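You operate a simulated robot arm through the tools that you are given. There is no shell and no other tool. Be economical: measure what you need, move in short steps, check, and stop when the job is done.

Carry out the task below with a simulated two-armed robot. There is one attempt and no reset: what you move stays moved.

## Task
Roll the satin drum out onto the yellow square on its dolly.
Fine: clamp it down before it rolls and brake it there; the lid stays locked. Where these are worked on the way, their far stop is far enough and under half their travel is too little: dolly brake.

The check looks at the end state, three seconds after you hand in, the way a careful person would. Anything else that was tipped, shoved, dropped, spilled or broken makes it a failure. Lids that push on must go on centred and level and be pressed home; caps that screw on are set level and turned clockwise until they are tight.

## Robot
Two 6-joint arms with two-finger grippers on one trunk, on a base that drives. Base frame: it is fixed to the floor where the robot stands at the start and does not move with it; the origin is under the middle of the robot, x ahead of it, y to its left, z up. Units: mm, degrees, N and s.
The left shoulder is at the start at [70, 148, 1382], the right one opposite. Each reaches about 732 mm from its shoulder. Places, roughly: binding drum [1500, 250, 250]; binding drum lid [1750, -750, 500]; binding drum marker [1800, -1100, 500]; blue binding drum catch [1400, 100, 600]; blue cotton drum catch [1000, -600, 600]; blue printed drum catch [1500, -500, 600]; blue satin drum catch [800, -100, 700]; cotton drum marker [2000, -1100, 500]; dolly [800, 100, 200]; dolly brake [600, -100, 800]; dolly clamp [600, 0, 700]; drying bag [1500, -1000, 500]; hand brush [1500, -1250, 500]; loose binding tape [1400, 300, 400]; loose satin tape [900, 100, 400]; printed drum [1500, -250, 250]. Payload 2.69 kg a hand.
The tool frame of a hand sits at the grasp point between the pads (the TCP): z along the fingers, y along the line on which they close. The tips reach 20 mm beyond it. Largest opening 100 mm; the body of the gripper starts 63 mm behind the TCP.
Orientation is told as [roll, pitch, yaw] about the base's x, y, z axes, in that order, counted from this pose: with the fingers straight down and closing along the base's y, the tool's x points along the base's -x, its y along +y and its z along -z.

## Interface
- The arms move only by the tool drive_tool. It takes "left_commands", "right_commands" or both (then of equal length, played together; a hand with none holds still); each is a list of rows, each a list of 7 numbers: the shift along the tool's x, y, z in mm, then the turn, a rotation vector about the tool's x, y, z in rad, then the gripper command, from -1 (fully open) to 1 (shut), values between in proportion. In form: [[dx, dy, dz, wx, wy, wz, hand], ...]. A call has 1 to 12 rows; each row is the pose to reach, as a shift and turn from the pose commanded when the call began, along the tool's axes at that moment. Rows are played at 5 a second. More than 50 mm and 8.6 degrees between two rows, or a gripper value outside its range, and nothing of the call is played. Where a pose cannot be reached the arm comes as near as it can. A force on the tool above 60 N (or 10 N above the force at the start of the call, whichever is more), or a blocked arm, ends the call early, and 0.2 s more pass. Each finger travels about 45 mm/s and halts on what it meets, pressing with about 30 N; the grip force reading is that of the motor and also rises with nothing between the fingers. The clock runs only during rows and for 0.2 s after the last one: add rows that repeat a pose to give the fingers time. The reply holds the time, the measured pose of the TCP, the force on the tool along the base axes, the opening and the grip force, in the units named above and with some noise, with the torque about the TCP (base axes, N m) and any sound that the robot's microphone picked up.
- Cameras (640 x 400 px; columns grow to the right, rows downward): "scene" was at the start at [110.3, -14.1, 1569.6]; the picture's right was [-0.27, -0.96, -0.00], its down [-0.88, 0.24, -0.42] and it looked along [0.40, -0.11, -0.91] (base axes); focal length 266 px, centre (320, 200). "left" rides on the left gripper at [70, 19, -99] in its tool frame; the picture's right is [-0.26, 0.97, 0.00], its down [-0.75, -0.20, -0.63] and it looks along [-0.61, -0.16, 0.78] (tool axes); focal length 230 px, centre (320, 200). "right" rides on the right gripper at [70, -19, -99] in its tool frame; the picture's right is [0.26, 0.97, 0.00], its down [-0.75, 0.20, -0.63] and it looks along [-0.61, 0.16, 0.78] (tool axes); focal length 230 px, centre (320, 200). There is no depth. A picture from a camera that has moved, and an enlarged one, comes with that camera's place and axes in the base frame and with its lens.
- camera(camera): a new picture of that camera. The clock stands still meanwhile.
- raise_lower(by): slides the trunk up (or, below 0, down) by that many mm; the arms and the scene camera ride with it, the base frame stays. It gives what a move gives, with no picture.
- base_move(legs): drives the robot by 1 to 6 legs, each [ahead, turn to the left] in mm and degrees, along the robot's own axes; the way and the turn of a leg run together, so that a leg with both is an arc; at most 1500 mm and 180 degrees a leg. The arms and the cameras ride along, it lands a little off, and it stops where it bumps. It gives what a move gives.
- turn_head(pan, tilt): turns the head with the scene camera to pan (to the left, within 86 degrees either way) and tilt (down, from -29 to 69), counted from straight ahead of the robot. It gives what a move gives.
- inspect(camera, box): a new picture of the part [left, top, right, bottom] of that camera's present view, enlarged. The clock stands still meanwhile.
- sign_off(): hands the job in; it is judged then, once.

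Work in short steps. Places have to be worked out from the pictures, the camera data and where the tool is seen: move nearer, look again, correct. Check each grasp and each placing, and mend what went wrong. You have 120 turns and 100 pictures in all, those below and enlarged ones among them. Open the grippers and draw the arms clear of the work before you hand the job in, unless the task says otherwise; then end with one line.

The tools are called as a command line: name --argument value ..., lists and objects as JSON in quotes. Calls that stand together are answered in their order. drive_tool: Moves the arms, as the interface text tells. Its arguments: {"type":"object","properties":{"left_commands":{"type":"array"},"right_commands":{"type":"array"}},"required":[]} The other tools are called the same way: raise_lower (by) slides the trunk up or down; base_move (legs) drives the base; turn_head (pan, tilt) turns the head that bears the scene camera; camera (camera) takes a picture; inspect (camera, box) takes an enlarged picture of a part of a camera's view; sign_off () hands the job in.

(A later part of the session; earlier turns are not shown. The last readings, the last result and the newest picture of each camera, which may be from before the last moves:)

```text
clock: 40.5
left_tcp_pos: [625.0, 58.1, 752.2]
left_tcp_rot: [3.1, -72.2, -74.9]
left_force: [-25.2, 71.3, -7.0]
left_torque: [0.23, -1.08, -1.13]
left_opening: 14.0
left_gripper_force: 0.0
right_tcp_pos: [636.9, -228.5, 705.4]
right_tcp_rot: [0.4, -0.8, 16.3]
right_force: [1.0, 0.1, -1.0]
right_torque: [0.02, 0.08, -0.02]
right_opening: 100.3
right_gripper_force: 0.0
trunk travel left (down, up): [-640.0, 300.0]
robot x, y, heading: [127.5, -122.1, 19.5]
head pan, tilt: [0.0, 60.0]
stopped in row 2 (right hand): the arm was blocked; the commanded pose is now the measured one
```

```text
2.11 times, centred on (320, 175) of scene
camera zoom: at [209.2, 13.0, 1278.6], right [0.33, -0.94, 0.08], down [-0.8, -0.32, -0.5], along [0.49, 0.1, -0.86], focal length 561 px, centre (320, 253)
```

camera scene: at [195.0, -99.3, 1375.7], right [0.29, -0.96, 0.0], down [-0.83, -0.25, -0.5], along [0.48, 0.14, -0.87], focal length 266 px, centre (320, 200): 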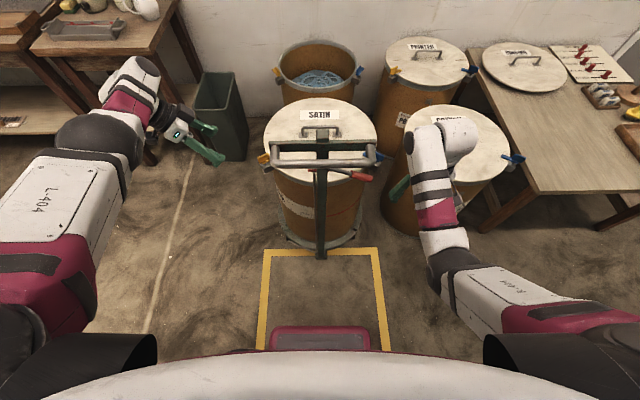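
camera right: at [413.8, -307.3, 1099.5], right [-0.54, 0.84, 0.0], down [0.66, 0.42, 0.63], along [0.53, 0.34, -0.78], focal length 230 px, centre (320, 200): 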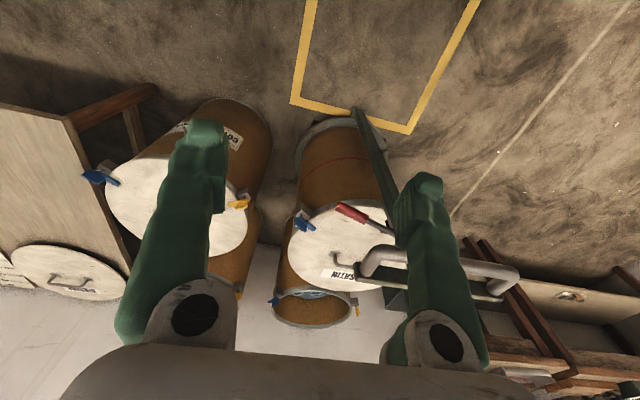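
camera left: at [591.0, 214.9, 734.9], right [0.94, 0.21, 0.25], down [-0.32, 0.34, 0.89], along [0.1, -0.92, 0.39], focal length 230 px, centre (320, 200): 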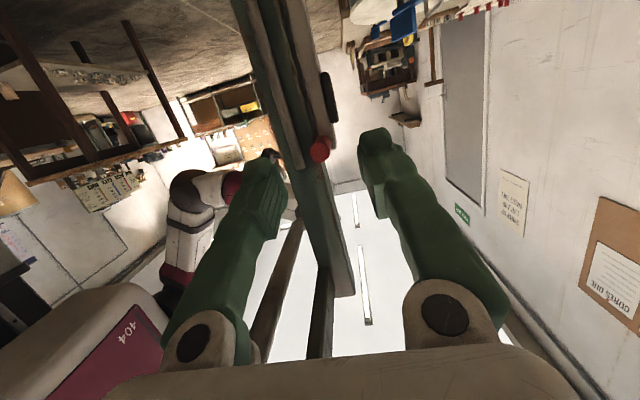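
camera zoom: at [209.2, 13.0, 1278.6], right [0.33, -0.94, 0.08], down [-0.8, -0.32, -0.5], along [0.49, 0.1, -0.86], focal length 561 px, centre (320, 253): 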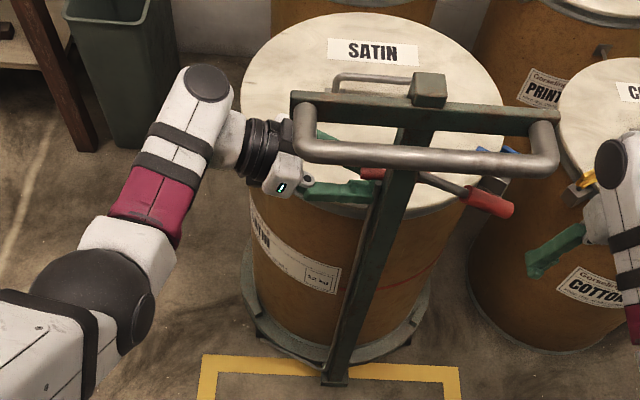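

The scene camera is tilted: the arm's push is making the robot lean. I open and draw the left hand out immediately.

drive_tool --left_commands '[[0, 0, -15, 0, 0, 0, 0.1], [0, 0, -30, 0, 0, 0, 0.1], [0, 0, -30, 0, 0, 0, 0.1]]'

inspect --camera "scene" --box '[220, 80, 420, 270]'

```text
clock: 40.8
left_tcp_pos: [637.1, 62.2, 739.4]
left_tcp_rot: [4.5, -65.8, -72.0]
left_force: [-11.4, 61.9, -21.0]
left_torque: [0.43, -0.84, -0.93]
left_opening: 23.8
left_gripper_force: 0.1
right_tcp_pos: [675.9, -252.4, 698.8]
right_tcp_rot: [0.6, -1.9, 17.9]
right_force: [-0.1, 3.3, 1.3]
right_torque: [-0.32, -0.06, -0.02]
right_opening: 99.9
right_gripper_force: 0.0
trunk travel left (down, up): [-640.0, 300.0]
robot x, y, heading: [141.8, -113.7, 25.5]
head pan, tilt: [0.0, 60.0]
stopped in row 1 (left hand): the arm was blocked; the commanded pose is now the measured one
```

```text
2.11 times, centred on (320, 175) of scene
camera zoom: at [205.2, 40.1, 1278.1], right [0.43, -0.9, 0.09], down [-0.76, -0.41, -0.5], along [0.48, 0.14, -0.86], focal length 561 px, centre (320, 253)
```

zoom: 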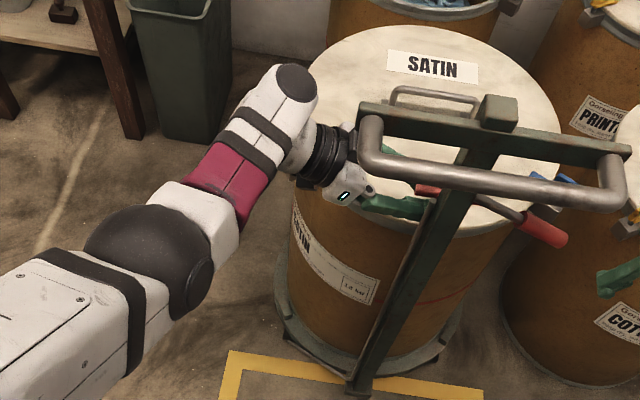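

Still loaded, and the base is turning slightly. I withdraw the hand straight out in a larger step.

drive_tool --left_commands '[[0, 0, -45, 0, 0, 0, 0]]'

camera --camera "scene"

camera --camera "left"

```text
clock: 41.1
left_tcp_pos: [650.3, 65.7, 739.6]
left_tcp_rot: [9.8, -55.5, -71.5]
left_force: [-19.5, 99.2, -15.0]
left_torque: [0.91, -1.4, -0.63]
left_opening: 13.6
left_gripper_force: 0.0
right_tcp_pos: [717.5, -270.2, 679.5]
right_tcp_rot: [6.7, -5.7, 21.1]
right_force: [-0.1, 0.6, -0.1]
right_torque: [-0.04, -0.13, -0.03]
right_opening: 100.3
right_gripper_force: 0.0
trunk travel left (down, up): [-640.0, 300.0]
robot x, y, heading: [156.4, -106.8, 32.3]
head pan, tilt: [0.0, 60.0]
stopped in row 1 (left hand): the arm was blocked; the commanded pose is now the measured one
```

```text
62 pictures are left
camera scene: at [221.6, 12.9, 1278.7], right [0.53, -0.84, 0.05], down [-0.72, -0.48, -0.5], along [0.45, 0.23, -0.86], focal length 266 px, centre (320, 200)
```

scene: 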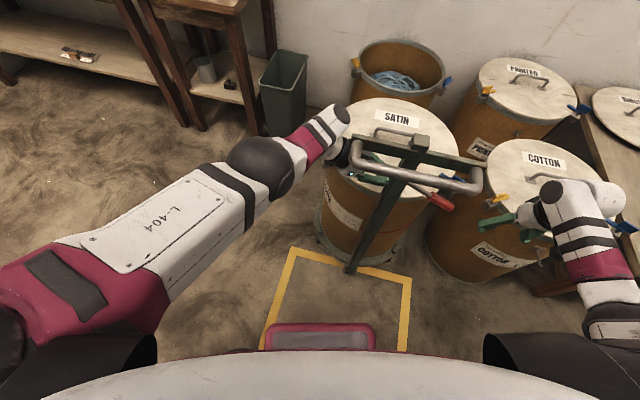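

```text
61 pictures are left
camera left: at [614.8, 182.8, 737.5], right [0.91, 0.29, 0.31], down [-0.31, -0.04, 0.95], along [0.29, -0.96, 0.05], focal length 230 px, centre (320, 200)
```

left: 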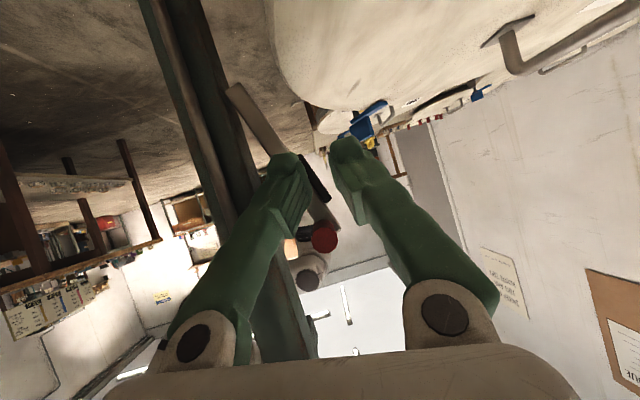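

The front fingertip is wedged between post and lever while the arm keeps pressing. I relieve it by turning the base a little left, which carries the hand away from the post.

base_move --legs '[[0, 5]]'

camera --camera "left"

```text
clock: 41.8
left_tcp_pos: [662.7, 68.8, 733.1]
left_tcp_rot: [7.4, -52.9, -63.0]
left_force: [1.6, 2.4, -0.2]
left_torque: [-0.16, 0.04, -0.14]
left_opening: 52.9
left_gripper_force: 2.8
right_tcp_pos: [737.7, -298.4, 643.6]
right_tcp_rot: [10.5, -4.6, 21.1]
right_force: [-0.9, -3.1, -0.1]
right_torque: [0.31, -0.03, -0.06]
right_opening: 99.9
right_gripper_force: 0.0
trunk travel left (down, up): [-640.0, 300.0]
robot x, y, heading: [153.7, -110.0, 35.4]
head pan, tilt: [0.0, 60.0]
stopped in leg 1: the robot was blocked; the commanded pose is now the measured one
```

```text
60 pictures are left
camera left: at [614.6, 180.0, 737.9], right [0.88, 0.38, 0.28], down [-0.26, -0.1, 0.96], along [0.4, -0.92, 0.01], focal length 230 px, centre (320, 200)
```

left: 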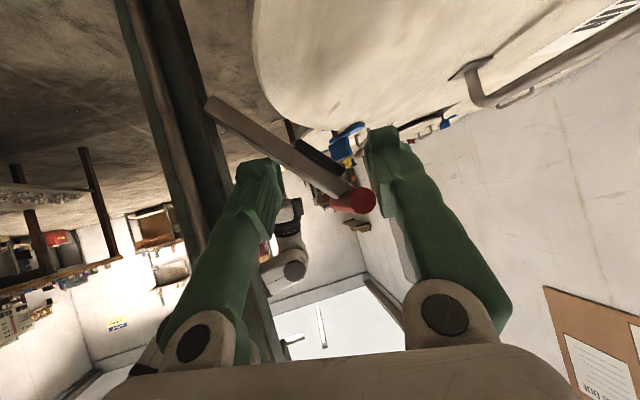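

The force is now near zero and the lever leans over about 50°. I check the whole scene, especially the right hand near the cotton drum.

camera --camera "scene"

camera --camera "right"

```text
59 pictures are left
camera scene: at [231.7, 4.7, 1277.2], right [0.58, -0.81, 0.04], down [-0.7, -0.52, -0.49], along [0.42, 0.26, -0.87], focal length 266 px, centre (320, 200)
```

scene: 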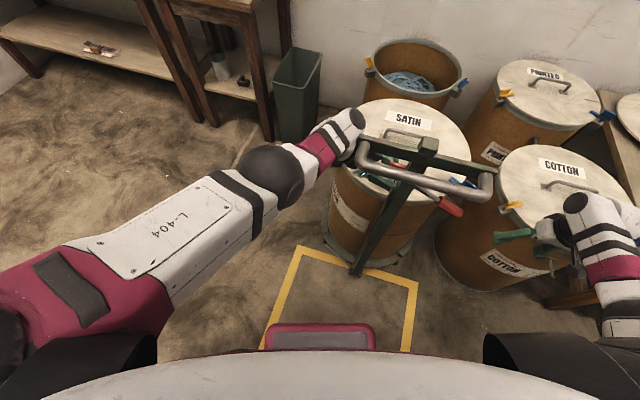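

```text
58 pictures are left
camera right: at [678.4, -361.0, 732.6], right [-0.6, 0.79, 0.15], down [0.62, 0.33, 0.71], along [0.51, 0.52, -0.68], focal length 230 px, centre (320, 200)
```

right: 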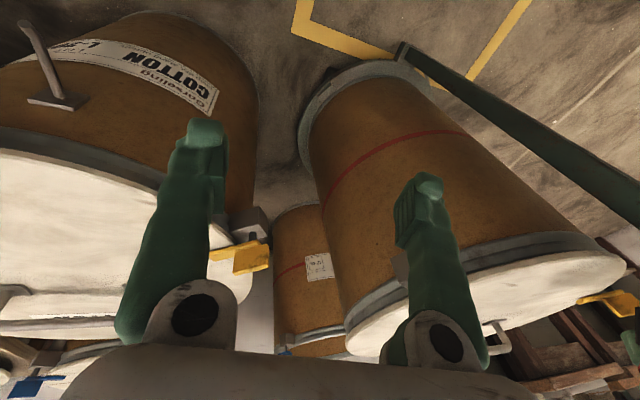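

The right hand sits close to the cotton drum's yellow catch; I lift it straight up, away from it.

drive_tool --right_commands '[[0, 0, -20, 0, 0, 0, -1], [0, 0, -45, 0, 0, 0, -1], [0, 0, -75, 0, 0, 0, -1], [0, 0, -105, 0, 0, 0, -1], [0, 0, -135, 0, 0, 0, -1]]'

camera --camera "scene"

```text
clock: 42.2
left_tcp_pos: [680.9, 91.9, 739.5]
left_tcp_rot: [10.6, -48.7, -62.7]
left_force: [-1.5, 0.0, 0.0]
left_torque: [-0.03, -0.01, 0.04]
left_opening: 50.0
left_gripper_force: 0.1
right_tcp_pos: [746.6, -321.7, 628.8]
right_tcp_rot: [12.1, -3.0, 19.9]
right_force: [-0.1, 0.6, -0.1]
right_torque: [-0.09, -0.02, 0.04]
right_opening: 99.9
right_gripper_force: 0.2
trunk travel left (down, up): [-640.0, 300.0]
robot x, y, heading: [156.1, -106.2, 36.5]
head pan, tilt: [0.0, 60.0]
stopped in row 1 (right hand): the arm was blocked; the commanded pose is now the measured one
```

```text
57 pictures are left
camera scene: at [247.5, -19.6, 1275.8], right [0.6, -0.8, 0.01], down [-0.69, -0.52, -0.5], along [0.4, 0.29, -0.87], focal length 266 px, centre (320, 200)
```

scene: 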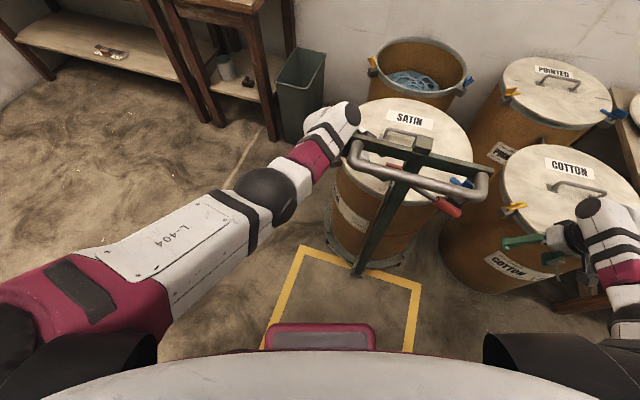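

The robot is rocking back level, and that sway is what trips the block check. I lift the right hand in smaller steps.

drive_tool --right_commands '[[0, 0, -3, 0, 0, 0, -1], [0, 0, -8, 0, 0, 0, -1], [0, 0, -15, 0, 0, 0, -1], [0, 0, -25, 0, 0, 0, -1], [0, 0, -40, 0, 0, 0, -1], [0, 0, -60, 0, 0, 0, -1]]'

```text
clock: 43.6
left_tcp_pos: [677.8, 81.4, 735.1]
left_tcp_rot: [9.0, -50.9, -63.1]
left_force: [0.0, -0.6, -0.6]
left_torque: [0.02, -0.02, -0.01]
left_opening: 50.0
left_gripper_force: 0.1
right_tcp_pos: [741.0, -330.5, 696.6]
right_tcp_rot: [11.2, -3.0, 19.6]
right_force: [-1.3, 0.4, -0.1]
right_torque: [-0.02, -0.02, 0.0]
right_opening: 100.0
right_gripper_force: 0.1
trunk travel left (down, up): [-640.0, 300.0]
robot x, y, heading: [153.5, -109.1, 36.5]
head pan, tilt: [0.0, 60.0]
```

Settled and controllable again. I lift and draw the right hand back farther, and look at both sides.

drive_tool --right_commands '[[20, 0, -20, 0, 0, 0, -1], [45, 0, -45, 0, 0, 0, -1], [75, 0, -70, 0, 0, 0, -1], [105, 0, -95, 0, 0, 0, -1], [135, 0, -110, 0, 0, 0, -1], [135, 0, -110, 0, 0, 0, -1]]'

camera --camera "left"

camera --camera "scene"

```text
clock: 44.6
left_tcp_pos: [674.4, 87.2, 728.6]
left_tcp_rot: [8.4, -49.3, -61.6]
left_force: [0.6, 3.9, 4.1]
left_torque: [0.01, 0.29, -0.3]
left_opening: 50.1
left_gripper_force: 0.1
right_tcp_pos: [654.9, -386.8, 771.9]
right_tcp_rot: [11.9, -2.7, 21.0]
right_force: [-1.0, 0.9, 0.5]
right_torque: [-0.03, -0.08, 0.0]
right_opening: 99.8
right_gripper_force: 0.0
right hand out of reach, approached as far as the arm can: row 4, 5
trunk travel left (down, up): [-640.0, 300.0]
robot x, y, heading: [157.3, -103.0, 37.4]
head pan, tilt: [0.0, 60.0]
stopped in row 5 (right hand): the arm was blocked; the commanded pose is now the measured one
```

```text
56 pictures are left
camera left: at [620.9, 195.3, 740.8], right [0.87, 0.4, 0.29], down [-0.24, -0.17, 0.96], along [0.43, -0.9, -0.06], focal length 230 px, centre (320, 200)
```

left: 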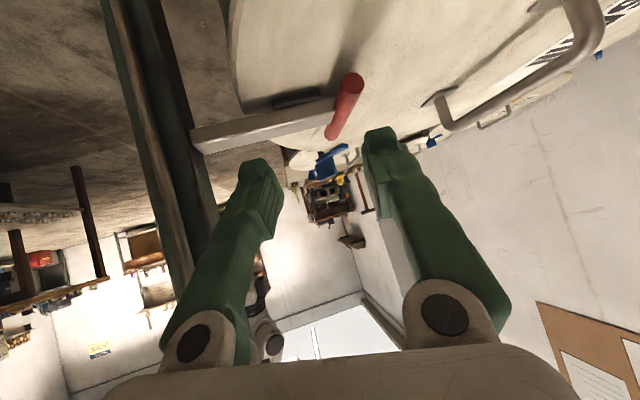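

```text
55 pictures are left
camera scene: at [250.1, -21.5, 1273.7], right [0.61, -0.79, 0.01], down [-0.69, -0.53, -0.49], along [0.4, 0.3, -0.87], focal length 266 px, centre (320, 200)
```

scene: 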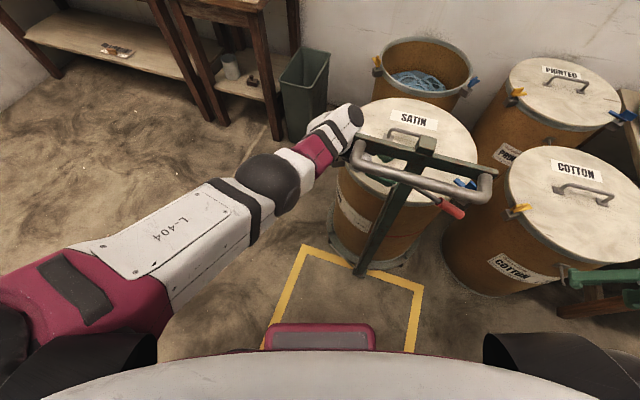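

The clamp lever has gone over and now lies down on the lid. I zoom in to see whether the pad is home.

inspect --camera "left" --box '[170, 50, 390, 190]'

inspect --camera "scene" --box '[310, 80, 500, 290]'

```text
2.86 times, centred on (280, 120) of left
camera zoom: at [620.9, 195.3, 740.8], right [0.87, 0.4, 0.29], down [-0.24, -0.17, 0.96], along [0.43, -0.9, -0.06], focal length 657 px, centre (434, 429)
```

zoom: 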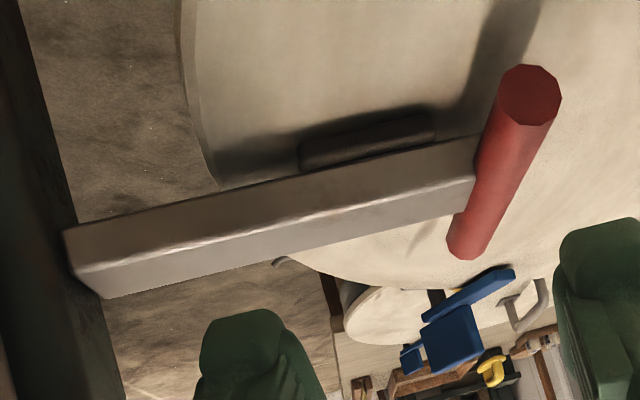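

```text
1.90 times, centred on (405, 185) of scene
camera zoom: at [250.1, -21.5, 1273.7], right [0.61, -0.79, 0.01], down [-0.69, -0.53, -0.49], along [0.4, 0.3, -0.87], focal length 507 px, centre (158, 229)
```

zoom: 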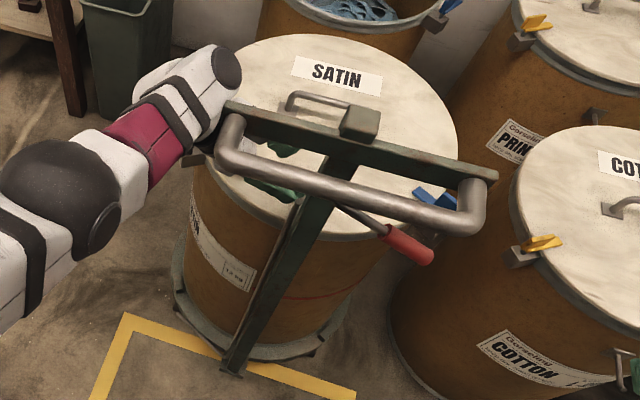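

The pad rests on the lid with the lever almost flat. To be sure it is pressed home, I shut the left fingers and position them above the red crossbar.

drive_tool --left_commands '[[-4, 0, -3, 0, 0, 0, 0.5], [-8, 1, -7, 0, 0, 0, 1], [-8, 1, -7, 0, 0, 0, 1], [-13, 12, 0, 0, 0, 0, 1], [-18, 24, 8, 0, 0, 0, 1], [-22, 35, 15, 0, 0, 0, 1], [-26, 46, 22, 0, 0, 0, 1], [-26, 46, 22, 0, 0, 0, 1]]'

camera --camera "left"

```text
clock: 45.0
left_tcp_pos: [678.6, 87.3, 734.0]
left_tcp_rot: [9.9, -49.5, -62.0]
left_force: [0.0, -0.1, -0.4]
left_torque: [0.01, -0.01, -0.01]
left_opening: 24.8
left_gripper_force: 0.0
right_tcp_pos: [652.3, -394.2, 766.0]
right_tcp_rot: [10.8, -2.0, 21.0]
right_force: [1.1, 0.5, -0.7]
right_torque: [0.0, 0.06, 0.0]
right_opening: 100.0
right_gripper_force: 0.1
trunk travel left (down, up): [-640.0, 300.0]
robot x, y, heading: [157.4, -103.1, 37.9]
head pan, tilt: [0.0, 60.0]
stopped in row 1 (right hand): the arm was blocked; the commanded pose is now the measured one
```

```text
52 pictures are left
camera left: at [623.7, 196.9, 746.2], right [0.86, 0.41, 0.3], down [-0.25, -0.18, 0.95], along [0.45, -0.89, -0.05], focal length 230 px, centre (320, 200)
```

left: 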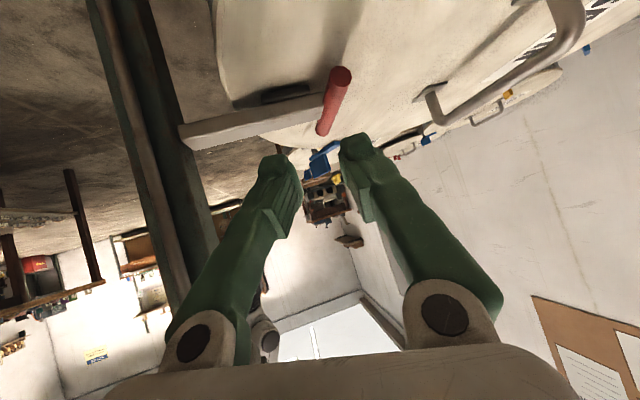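

The right arm is stretched to its limit (it held its place while the base turned), and that trips the calls. I bring the right hand in to a comfortable spot first, short of the handle.

drive_tool --right_commands '[[2, 10, 0, 0, 0, 0, -1], [4, 28, 0, 0, 0, 0, -1], [7, 56, 2, 0, 0, 0, -1], [10, 88, 4, 0, 0, 0, -1], [13, 118, 6, 0, 0, 0, -1], [15, 140, 8, 0, 0, 0, -1], [15, 150, 8, 0, 0, 0, -1]]'

```text
clock: 46.6
left_tcp_pos: [676.4, 87.7, 731.2]
left_tcp_rot: [9.1, -49.5, -61.6]
left_force: [-0.6, 0.4, 0.2]
left_torque: [-0.01, 0.03, 0.01]
left_opening: 25.0
left_gripper_force: 0.1
right_tcp_pos: [589.9, -247.6, 777.5]
right_tcp_rot: [11.8, -2.5, 20.7]
right_force: [0.1, -0.3, 0.2]
right_torque: [-0.03, 0.0, -0.02]
right_opening: 100.4
right_gripper_force: 0.1
right hand out of reach, approached as far as the arm can: row 1, 2, 3, 4, 5, 6, 7
trunk travel left (down, up): [-640.0, 300.0]
robot x, y, heading: [151.8, -109.5, 37.4]
head pan, tilt: [0.0, 60.0]
```

Good. Now the left hand: shut the fingers, go up slightly and over the red crossbar.

drive_tool --left_commands '[[-4, 0, -3, 0, 0, 0, 0.5], [-8, 1, -7, 0, 0, 0, 1], [-8, 1, -7, 0, 0, 0, 1], [-13, 12, 0, 0, 0, 0, 1], [-18, 24, 8, 0, 0, 0, 1], [-22, 35, 15, 0, 0, 0, 1], [-26, 46, 22, 0, 0, 0, 1], [-26, 46, 22, 0, 0, 0, 1]]'

camera --camera "left"

```text
clock: 48.4
left_tcp_pos: [679.9, 87.3, 744.9]
left_tcp_rot: [9.3, -49.7, -61.9]
left_force: [0.1, 1.0, -0.1]
left_torque: [-0.01, 0.02, -0.03]
left_opening: 0.2
left_gripper_force: 29.7
left hand out of reach, approached as far as the arm can: row 4, 5, 6, 7, 8
right_tcp_pos: [588.6, -248.8, 778.0]
right_tcp_rot: [12.0, -2.5, 20.8]
right_force: [0.4, -0.7, 0.0]
right_torque: [-0.01, 0.01, 0.0]
right_opening: 100.0
right_gripper_force: 0.1
trunk travel left (down, up): [-640.0, 300.0]
robot x, y, heading: [152.6, -103.9, 37.7]
head pan, tilt: [0.0, 60.0]
```

```text
51 pictures are left
camera left: at [626.1, 195.6, 756.5], right [0.86, 0.41, 0.3], down [-0.25, -0.17, 0.95], along [0.44, -0.9, -0.05], focal length 230 px, centre (320, 200)
```

left: 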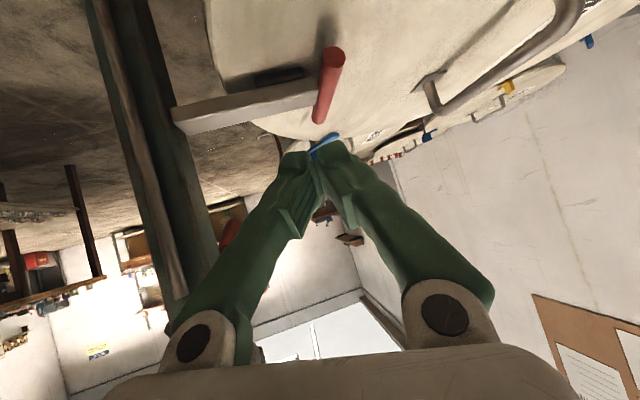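

From this heading it can't reach farther. I withdraw the left hand to the left, clear of the dolly, to re-align the base.

drive_tool --left_commands '[[10, 10, -17, 0, 0, 0, 1], [24, 25, -40, 0, 0, 0, 1], [40, 41, -67, 0, 0, 0, 1], [56, 58, -95, 0, 0, 0, 1], [69, 72, -117, 0, 0, 0, 1], [85, 88, -143, 0, 0, 0, 1], [85, 88, -143, 0, 0, 0, 1]]'

camera --camera "scene"

```text
clock: 50.0
left_tcp_pos: [638.5, 247.9, 785.6]
left_tcp_rot: [9.4, -49.4, -62.4]
left_force: [-0.1, 0.5, -0.5]
left_torque: [0.01, -0.02, -0.02]
left_opening: 0.0
left_gripper_force: 29.7
left hand out of reach, approached as far as the arm can: row 3, 4, 5, 6, 7
right_tcp_pos: [589.0, -255.7, 777.8]
right_tcp_rot: [12.4, -2.6, 20.7]
right_force: [0.2, 0.4, 0.0]
right_torque: [0.02, -0.02, 0.02]
right_opening: 99.7
right_gripper_force: 0.0
trunk travel left (down, up): [-640.0, 300.0]
robot x, y, heading: [155.5, -104.8, 37.3]
head pan, tilt: [0.0, 60.0]
```

```text
50 pictures are left
camera scene: at [250.3, -32.9, 1275.6], right [0.61, -0.8, 0.0], down [-0.69, -0.52, -0.5], along [0.4, 0.3, -0.87], focal length 266 px, centre (320, 200)
```

scene: 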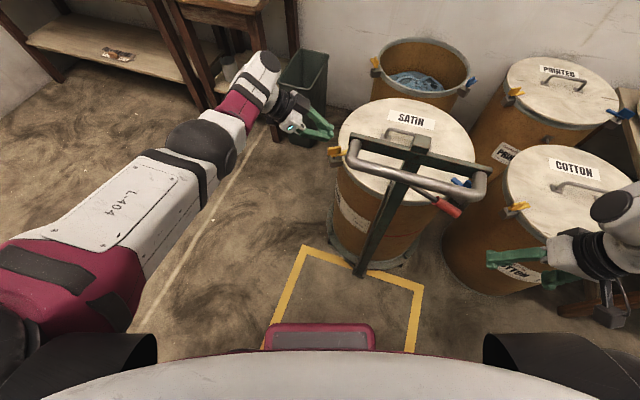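

The left hand is clear. I raise the trunk so both hands pass over the handle, then back off and re-align with the dolly axis (heading 16.7°).

raise_lower --by 250

base_move --legs '[[-150, 0], [0, -20.6]]'

camera --camera "scene"

```text
clock: 52.5
left_tcp_pos: [638.0, 246.9, 1035.2]
left_tcp_rot: [9.3, -49.6, -62.2]
left_force: [-0.1, 0.0, 0.1]
left_torque: [-0.04, 0.04, 0.01]
left_opening: 0.0
left_gripper_force: 29.4
right_tcp_pos: [589.3, -253.8, 1029.5]
right_tcp_rot: [12.1, -2.6, 20.8]
right_force: [0.5, -0.3, 0.3]
right_torque: [0.01, 0.0, -0.01]
right_opening: 99.7
right_gripper_force: 0.1
trunk travel left (down, up): [-890.0, 50.0]
robot x, y, heading: [156.8, -104.1, 37.1]
head pan, tilt: [0.0, 60.0]
```

```text
clock: 55.0
left_tcp_pos: [609.9, -34.3, 1033.8]
left_tcp_rot: [9.3, -49.6, -82.6]
left_force: [0.0, 0.7, -1.1]
left_torque: [-0.07, -0.01, 0.0]
left_opening: 0.0
left_gripper_force: 29.8
right_tcp_pos: [388.0, -487.8, 1029.0]
right_tcp_rot: [12.0, -2.6, 0.3]
right_force: [-0.5, 0.2, 0.1]
right_torque: [-0.04, 0.02, 0.03]
right_opening: 100.1
right_gripper_force: 0.0
trunk travel left (down, up): [-890.0, 50.0]
robot x, y, heading: [39.7, -200.9, 16.9]
head pan, tilt: [0.0, 60.0]
```

```text
49 pictures are left
camera scene: at [149.1, -160.0, 1525.5], right [0.29, -0.96, 0.0], down [-0.83, -0.25, -0.5], along [0.48, 0.14, -0.87], focal length 266 px, centre (320, 200)
```

scene: 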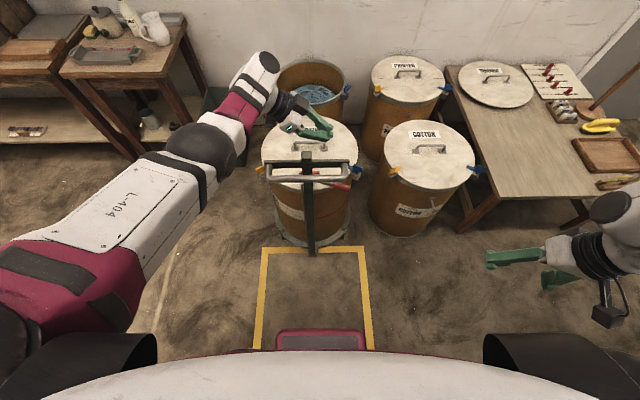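

The base is back on heading and the dolly still lines up with the square. I check the clamp from above.

inspect --camera "scene" --box '[240, 130, 380, 215]'

camera --camera "left"

```text
4.57 times, centred on (310, 172) of scene
camera zoom: at [149.1, -160.0, 1525.5], right [0.29, -0.96, 0.0], down [-0.83, -0.25, -0.5], along [0.48, 0.14, -0.87], focal length 1217 px, centre (366, 326)
```

zoom: 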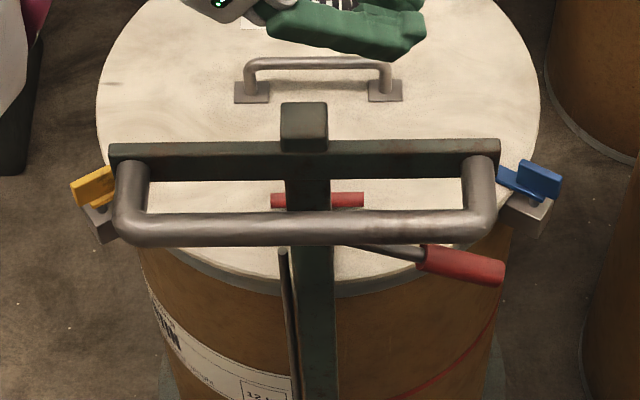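

```text
47 pictures are left
camera left: at [598.4, 87.6, 1045.2], right [0.95, 0.07, 0.3], down [-0.29, -0.08, 0.95], along [0.09, -0.99, -0.05], focal length 230 px, centre (320, 200)
```

left: 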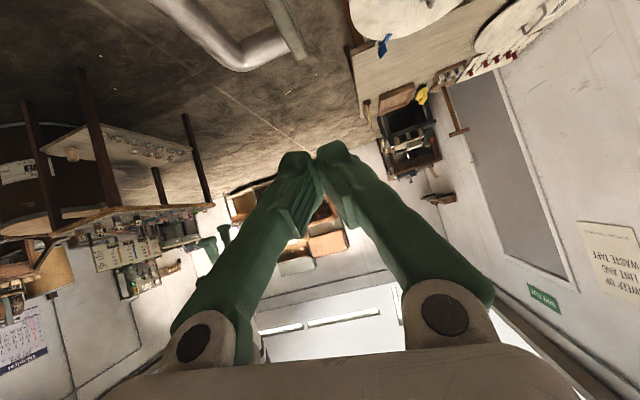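

The crossbar lies across the lid near (737,55), about where a level lever would put it. To press it safely, the forearm must pass left of the handle, so I shift the robot left and forward with the hands high.

base_move --legs '[[0, 44], [209, 0], [0, -44]]'

camera --camera "scene"

```text
clock: 60.7
left_tcp_pos: [711.8, 145.1, 1034.6]
left_tcp_rot: [9.3, -49.5, -83.1]
left_force: [-0.6, 0.5, 0.1]
left_torque: [0.04, -0.02, -0.02]
left_opening: 0.1
left_gripper_force: 29.1
right_tcp_pos: [487.9, -307.1, 1028.9]
right_tcp_rot: [12.1, -2.6, -0.1]
right_force: [0.0, -0.6, -0.8]
right_torque: [-0.03, 0.01, 0.0]
right_opening: 99.8
right_gripper_force: 0.1
trunk travel left (down, up): [-890.0, 50.0]
robot x, y, heading: [138.7, -16.2, 16.4]
head pan, tilt: [0.0, 60.0]
```

```text
46 pictures are left
camera scene: at [250.9, 21.0, 1525.6], right [0.28, -0.96, 0.0], down [-0.83, -0.25, -0.5], along [0.48, 0.14, -0.87], focal length 266 px, centre (320, 200)
```

scene: 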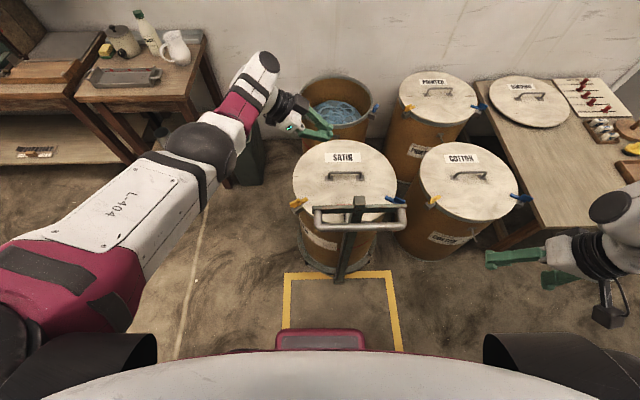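

The hand hangs over the lid, left of the crossbar. I lower the trunk 280 mm so the fingers come to z≈755.

raise_lower --by -280

camera --camera "left"

```text
clock: 63.5
left_tcp_pos: [713.4, 145.6, 754.4]
left_tcp_rot: [9.5, -49.4, -83.1]
left_force: [0.5, -0.7, -0.8]
left_torque: [0.04, 0.01, 0.01]
left_opening: 0.1
left_gripper_force: 29.6
right_tcp_pos: [487.5, -306.8, 748.6]
right_tcp_rot: [12.1, -2.7, 0.1]
right_force: [-0.6, 0.5, -0.4]
right_torque: [0.0, -0.01, 0.02]
right_opening: 99.8
right_gripper_force: 0.1
trunk travel left (down, up): [-610.0, 330.0]
robot x, y, heading: [137.7, -12.6, 16.6]
head pan, tilt: [0.0, 60.0]
```

```text
45 pictures are left
camera left: at [701.9, 266.1, 766.5], right [0.95, 0.07, 0.3], down [-0.29, -0.08, 0.95], along [0.09, -0.99, -0.05], focal length 230 px, centre (320, 200)
```

left: 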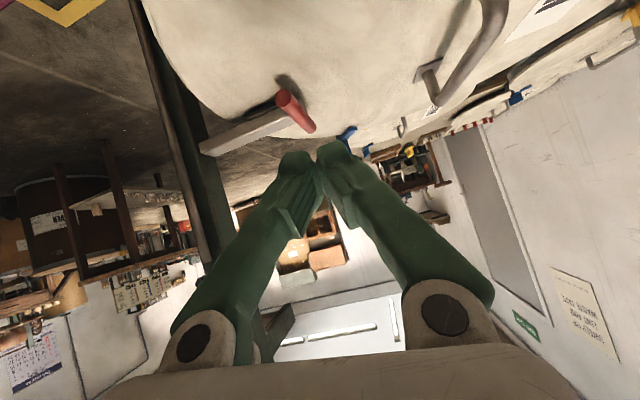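

I move the closed fingertips over the crossbar/shank junction at about (727,60), still ~25 mm above it.

drive_tool --left_commands '[[-6, -2, 15, 0, 0, 0, 1], [-13, -5, 32, 0, 0, 0, 1], [-20, -8, 50, 0, 0, 0, 1], [-30, -11, 73, 0, 0, 0, 1], [-30, -11, 73, 0, 0, 0, 1]]'

inspect --camera "left" --box '[160, 60, 420, 220]'

inspect --camera "scene" --box '[270, 130, 430, 240]'

```text
clock: 64.8
left_tcp_pos: [712.1, 86.9, 734.8]
left_tcp_rot: [9.4, -49.3, -83.1]
left_force: [0.4, -0.1, 0.8]
left_torque: [-0.01, 0.02, 0.02]
left_opening: 0.0
left_gripper_force: 29.3
left hand out of reach, approached as far as the arm can: row 2, 3, 4, 5
right_tcp_pos: [488.2, -307.2, 749.2]
right_tcp_rot: [12.2, -2.6, 0.0]
right_force: [0.2, -0.8, 0.3]
right_torque: [0.02, 0.01, 0.0]
right_opening: 99.8
right_gripper_force: 0.1
trunk travel left (down, up): [-610.0, 330.0]
robot x, y, heading: [142.0, -15.4, 16.3]
head pan, tilt: [0.0, 60.0]
```

```text
2.46 times, centred on (290, 140) of left
camera zoom: at [700.6, 208.3, 747.1], right [0.95, 0.07, 0.3], down [-0.29, -0.08, 0.95], along [0.09, -0.99, -0.05], focal length 566 px, centre (394, 348)
```

zoom: 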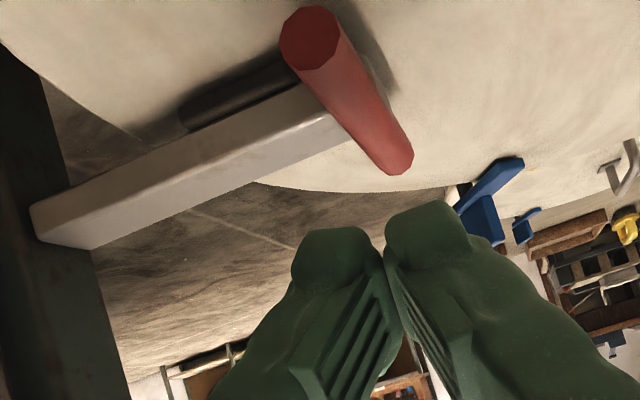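

```text
3.64 times, centred on (350, 185) of scene
camera zoom: at [250.9, 20.1, 1245.6], right [0.28, -0.96, 0.0], down [-0.83, -0.25, -0.5], along [0.48, 0.14, -0.87], focal length 968 px, centre (211, 254)
```

zoom: 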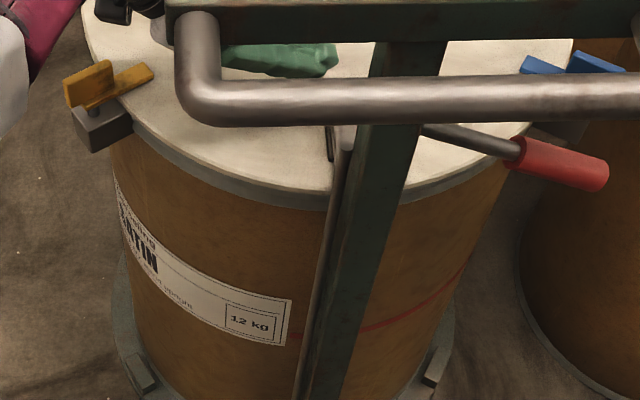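

The shank and pad look flat on the lid. My fingertips are right above the crossbar's left stub (714,89,670), so I press straight down a bit to confirm.

drive_tool --left_commands '[[7, -1, 6, 0, 0, 0, 1], [14, -2, 12, 0, 0, 0, 1], [20, -3, 17, 0, 0, 0, 1], [25, -4, 21, 0, 0, 0, 1], [27, -4, 23, 0, 0, 0, 1]]'

```text
clock: 66.0
left_tcp_pos: [699.4, 92.8, 707.7]
left_tcp_rot: [9.4, -49.4, -83.1]
left_force: [-0.3, 0.1, -0.4]
left_torque: [0.02, 0.0, -0.03]
left_opening: 0.1
left_gripper_force: 29.4
left hand out of reach, approached as far as the arm can: row 1, 2, 3, 4, 5
right_tcp_pos: [487.8, -308.0, 748.2]
right_tcp_rot: [12.2, -2.6, 0.0]
right_force: [-0.4, 0.0, 0.3]
right_torque: [-0.01, 0.02, -0.02]
right_opening: 100.1
right_gripper_force: 0.1
trunk travel left (down, up): [-610.0, 330.0]
robot x, y, heading: [137.3, -14.6, 16.7]
head pan, tilt: [0.0, 60.0]
```

The arm is at its reach limit again. I gain reach by lifting the hand relative to the trunk, lowering the trunk the same amount and nudging the base forward.

drive_tool --left_commands '[[-12, 2, -10, 0, 0, 0, 1], [-25, 4, -21, 0, 0, 0, 1], [-38, 5, -32, 0, 0, 0, 1], [-50, 7, -42, 0, 0, 0, 1], [-62, 8, -52, 0, 0, 0, 1]]'

base_move --legs '[[18, 0]]'

raise_lower --by -80

```text
clock: 67.2
left_tcp_pos: [718.1, 93.6, 782.4]
left_tcp_rot: [9.2, -49.4, -83.2]
left_force: [0.1, 1.2, 0.3]
left_torque: [0.01, 0.01, -0.02]
left_opening: 0.0
left_gripper_force: 29.4
left hand out of reach, approached as far as the arm can: row 2, 3, 4, 5
right_tcp_pos: [487.8, -308.2, 748.1]
right_tcp_rot: [12.1, -2.6, 0.0]
right_force: [0.5, -0.5, -0.1]
right_torque: [0.02, -0.02, 0.02]
right_opening: 100.0
right_gripper_force: 0.1
trunk travel left (down, up): [-610.0, 330.0]
robot x, y, heading: [136.8, -16.5, 16.5]
head pan, tilt: [0.0, 60.0]
```

```text
clock: 67.9
left_tcp_pos: [733.6, 98.9, 784.4]
left_tcp_rot: [9.4, -49.5, -83.4]
left_force: [-0.8, 0.0, -0.2]
left_torque: [0.0, -0.05, 0.04]
left_opening: 0.3
left_gripper_force: 29.4
right_tcp_pos: [503.6, -304.0, 749.2]
right_tcp_rot: [12.3, -2.7, -0.1]
right_force: [-0.6, 0.1, -1.0]
right_torque: [0.0, -0.02, 0.0]
right_opening: 99.9
right_gripper_force: 0.0
trunk travel left (down, up): [-610.0, 330.0]
robot x, y, heading: [157.2, -10.2, 16.5]
head pan, tilt: [0.0, 60.0]
```

```text
clock: 69.1
left_tcp_pos: [735.7, 99.3, 702.6]
left_tcp_rot: [9.3, -49.4, -83.2]
left_force: [0.3, 0.6, 0.2]
left_torque: [0.01, -0.02, 0.01]
left_opening: 0.0
left_gripper_force: 29.8
right_tcp_pos: [504.2, -302.7, 668.6]
right_tcp_rot: [12.1, -2.6, 0.1]
right_force: [0.2, -0.9, 0.4]
right_torque: [0.02, -0.03, 0.02]
right_opening: 100.1
right_gripper_force: 0.0
trunk travel left (down, up): [-530.0, 410.0]
robot x, y, heading: [151.9, -7.7, 16.4]
head pan, tilt: [0.0, 60.0]
```

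Now just beside the crossbar at the right height. I slide over it and press down in small steps.

drive_tool --left_commands '[[-5, -11, 2, 0, 0, 0, 1], [-9, -22, 4, 0, 0, 0, 1], [-5, -23, 7, 0, 0, 0, 1], [-2, -23, 10, 0, 0, 0, 1], [1, -24, 12, 0, 0, 0, 1], [5, -24, 15, 0, 0, 0, 1]]'

inspect --camera "left" --box '[160, 40, 420, 200]'

```text
clock: 70.5
left_tcp_pos: [734.2, 88.1, 690.0]
left_tcp_rot: [11.0, -49.6, -84.2]
left_force: [25.9, 6.8, 38.4]
left_torque: [0.0, 0.12, 0.0]
left_opening: 0.0
left_gripper_force: 30.1
left hand out of reach, approached as far as the arm can: row 1, 2, 3, 4, 5, 6
right_tcp_pos: [504.3, -302.9, 669.3]
right_tcp_rot: [12.2, -2.7, 0.0]
right_force: [0.3, -0.9, 0.4]
right_torque: [-0.02, 0.01, -0.02]
right_opening: 99.7
right_gripper_force: 0.0
trunk travel left (down, up): [-530.0, 410.0]
robot x, y, heading: [156.9, -7.7, 16.6]
head pan, tilt: [0.0, 60.0]
```

```text
2.46 times, centred on (290, 120) of left
camera zoom: at [722.4, 209.7, 701.7], right [0.95, 0.07, 0.32], down [-0.31, -0.08, 0.95], along [0.09, -0.99, -0.05], focal length 566 px, centre (394, 397)
```

zoom: 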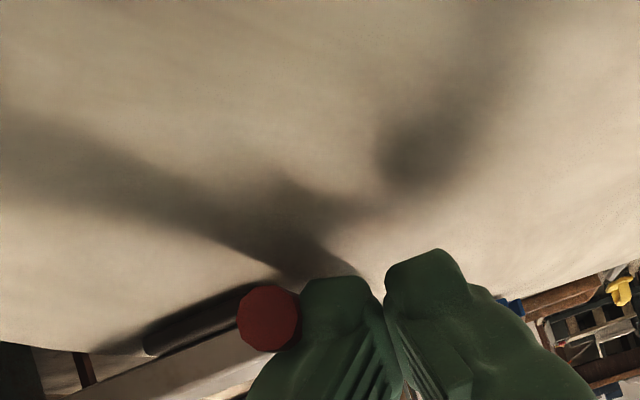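

The crossbar takes 38 N downward without moving, so the clamp is home. I lift off up and away in small steps.

drive_tool --left_commands '[[-4, 6, -4, 0, 0, 0, 1], [-10, 10, -8, 0, 0, 0, 1], [-18, 12, -14, 0, 0, 0, 1], [-28, 12, -24, 0, 0, 0, 1], [-40, 12, -40, 0, 0, 0, 1], [-40, 10, -75, 0, 0, 0, 1], [-30, 8, -110, 0, 0, 0, 1], [-30, 8, -130, 0, 0, 0, 1]]'

camera --camera "left"

```text
clock: 72.3
left_tcp_pos: [742.6, 171.7, 785.1]
left_tcp_rot: [9.1, -49.5, -83.2]
left_force: [-0.1, -0.4, 0.7]
left_torque: [-0.03, 0.01, 0.0]
left_opening: 0.1
left_gripper_force: 29.7
left hand out of reach, approached as far as the arm can: row 5, 6, 7, 8
right_tcp_pos: [504.4, -301.7, 668.2]
right_tcp_rot: [12.2, -2.6, 0.0]
right_force: [0.4, -0.7, -0.1]
right_torque: [-0.01, -0.01, 0.01]
right_opening: 100.2
right_gripper_force: 0.0
trunk travel left (down, up): [-530.0, 410.0]
robot x, y, heading: [156.0, -14.4, 16.5]
head pan, tilt: [0.0, 60.0]
```

```text
41 pictures are left
camera left: at [732.1, 293.1, 795.6], right [0.95, 0.06, 0.3], down [-0.29, -0.07, 0.95], along [0.08, -1.0, -0.05], focal length 230 px, centre (320, 200)
```

left: 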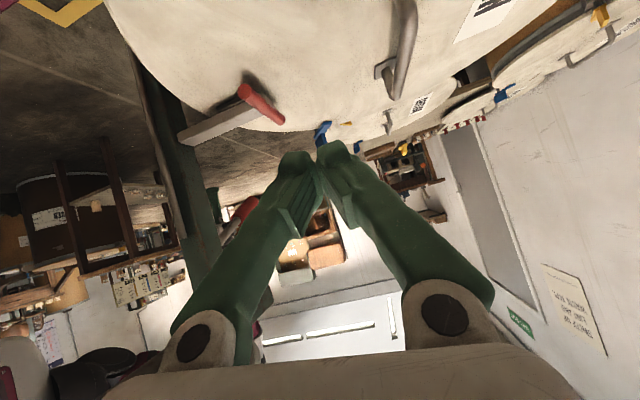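

Clamp done. Now I raise the trunk so the hands clear the handle and move the robot onto the dolly axis, 450 mm behind the handle.

raise_lower --by 330

base_move --legs '[[0, 40], [-155, 0], [0, -40], [70, 0]]'

turn_head --pan 0 --tilt 62

camera --camera "scene"

```text
clock: 75.5
left_tcp_pos: [743.2, 171.6, 1114.1]
left_tcp_rot: [9.1, -49.5, -83.2]
left_force: [0.0, 0.0, 0.9]
left_torque: [-0.02, 0.04, 0.0]
left_opening: 0.1
left_gripper_force: 29.8
right_tcp_pos: [503.8, -303.4, 998.9]
right_tcp_rot: [12.2, -2.6, 0.0]
right_force: [-0.3, -0.8, 0.0]
right_torque: [0.03, 0.02, -0.03]
right_opening: 99.7
right_gripper_force: 0.0
trunk travel left (down, up): [-860.0, 80.0]
robot x, y, heading: [154.8, -10.4, 16.4]
head pan, tilt: [0.0, 60.0]
```

```text
clock: 81.3
left_tcp_pos: [758.7, 47.2, 1152.4]
left_tcp_rot: [21.7, -48.5, -95.4]
left_force: [1.5, 0.3, 0.8]
left_torque: [0.06, 0.1, -0.07]
left_opening: 0.0
left_gripper_force: 29.9
right_tcp_pos: [483.9, -415.1, 990.7]
right_tcp_rot: [12.1, -2.6, 0.0]
right_force: [0.2, -0.1, 0.3]
right_torque: [0.0, -0.02, 0.0]
right_opening: 100.2
right_gripper_force: 0.2
trunk travel left (down, up): [-860.0, 80.0]
robot x, y, heading: [133.1, -121.1, 16.2]
head pan, tilt: [0.0, 60.0]
```

```text
clock: 81.9
left_tcp_pos: [752.8, 49.4, 1155.5]
left_tcp_rot: [22.1, -48.4, -95.6]
left_force: [0.2, 0.0, 2.0]
left_torque: [0.15, 0.09, 0.03]
left_opening: 0.0
left_gripper_force: 29.1
right_tcp_pos: [481.6, -413.6, 991.6]
right_tcp_rot: [12.1, -3.0, 0.1]
right_force: [2.9, 0.0, -0.8]
right_torque: [-0.08, 0.23, 0.01]
right_opening: 100.0
right_gripper_force: 0.1
trunk travel left (down, up): [-860.0, 80.0]
robot x, y, heading: [134.1, -122.5, 16.2]
head pan, tilt: [0.0, 62.0]
```

```text
40 pictures are left
camera scene: at [260.3, -81.7, 1492.6], right [0.28, -0.96, 0.0], down [-0.85, -0.25, -0.46], along [0.44, 0.13, -0.89], focal length 266 px, centre (320, 200)
```

scene: 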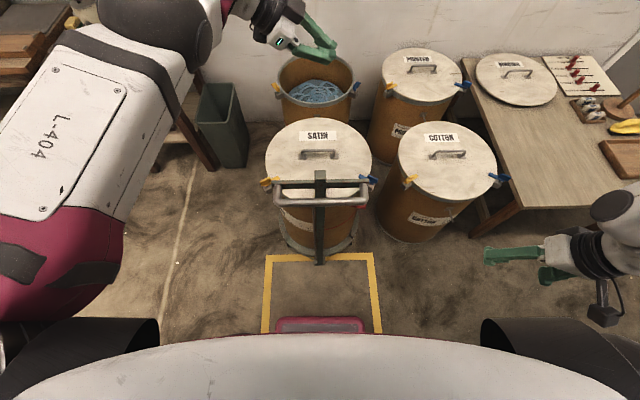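

The left arm's pose was nudged during that drive, but nothing in the picture looks disturbed. I bring the left hand to a fingers-down pose over the left half of the handle bar, at z≈1010.

drive_tool --left_commands '[[11, -23, 1, 0.02, 0.089, -0.019, 1], [22, -46, 2, 0.04, 0.178, -0.038, 0.5], [32, -69, 3, 0.059, 0.266, -0.058, 0], [43, -92, 4, 0.079, 0.355, -0.077, -0.4], [54, -115, 5, 0.099, 0.444, -0.096, -0.4], [65, -138, 6, 0.119, 0.533, -0.115, -0.4], [76, -161, 7, 0.139, 0.622, -0.134, -0.4], [86, -184, 8, 0.158, 0.71, -0.154, -0.4], [97, -207, 9, 0.178, 0.8, -0.173, -0.4], [108, -230, 10, 0.198, 0.888, -0.192, -0.4], [108, -230, 10, 0.198, 0.888, -0.192, -0.4]]'

camera --camera "scene"

```text
clock: 84.3
left_tcp_pos: [669.8, 52.3, 977.6]
left_tcp_rot: [0.6, 0.1, -73.9]
left_force: [-0.1, -0.5, 0.0]
left_torque: [-0.01, 0.0, -0.03]
left_opening: 70.1
left_gripper_force: 0.0
left hand out of reach, approached as far as the arm can: row 1, 2, 3, 4, 5, 6, 7, 8, 9, 10, 11
right_tcp_pos: [470.1, -418.9, 992.5]
right_tcp_rot: [12.4, -3.6, 0.1]
right_force: [0.7, 0.0, -0.3]
right_torque: [0.01, -0.02, 0.03]
right_opening: 99.9
right_gripper_force: 0.0
trunk travel left (down, up): [-860.0, 80.0]
robot x, y, heading: [135.6, -120.9, 16.2]
head pan, tilt: [0.0, 62.0]
```

```text
39 pictures are left
camera scene: at [245.1, -89.6, 1493.3], right [0.28, -0.96, 0.0], down [-0.85, -0.25, -0.47], along [0.45, 0.13, -0.88], focal length 266 px, centre (320, 200)
```

scene: 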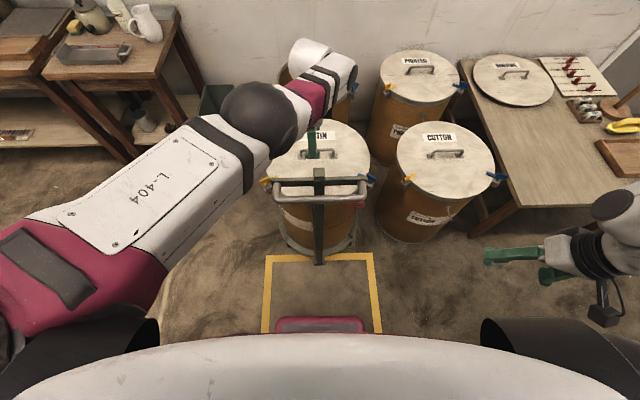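

The left hand is now fingers-down over the lid. I measure the handle bar precisely with a zoom.

inspect --camera "scene" --box '[250, 140, 390, 230]'

camera --camera "left"

```text
4.44 times, centred on (320, 185) of scene
camera zoom: at [245.1, -89.6, 1493.3], right [0.28, -0.96, 0.0], down [-0.85, -0.25, -0.47], along [0.45, 0.13, -0.88], focal length 1184 px, centre (320, 267)
```

zoom: 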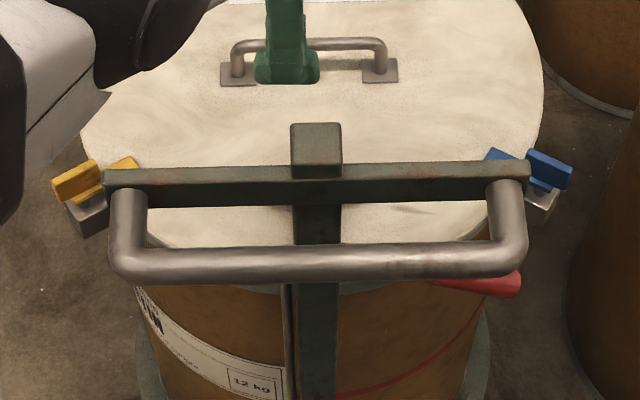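

```text
37 pictures are left
camera left: at [668.6, 123.9, 1076.8], right [1.0, 0.02, 0.01], down [0.01, -0.78, 0.63], along [0.02, -0.63, -0.78], focal length 230 px, centre (320, 200)
```

left: 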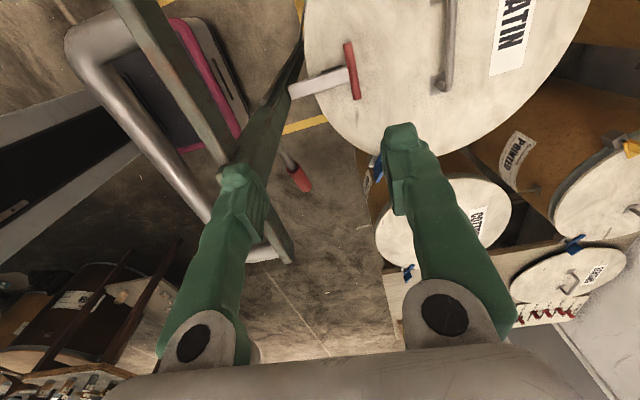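

The bar runs from about (520,107) to (585,-103) at z≈903, and the robot sits right on its axis, 432 mm behind. I check the gap between bar and crosspiece before choosing the grasp.

inspect --camera "left" --box '[40, 0, 320, 210]'

```text
1.90 times, centred on (180, 105) of left
camera zoom: at [668.6, 123.9, 1076.8], right [1.0, 0.02, 0.01], down [0.01, -0.78, 0.63], along [0.02, -0.63, -0.78], focal length 438 px, centre (587, 381)
```

zoom: 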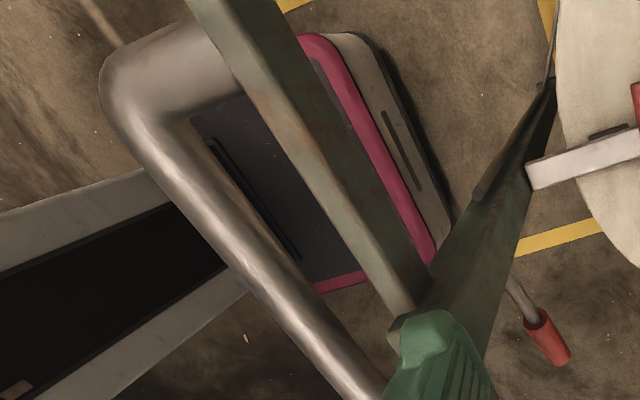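

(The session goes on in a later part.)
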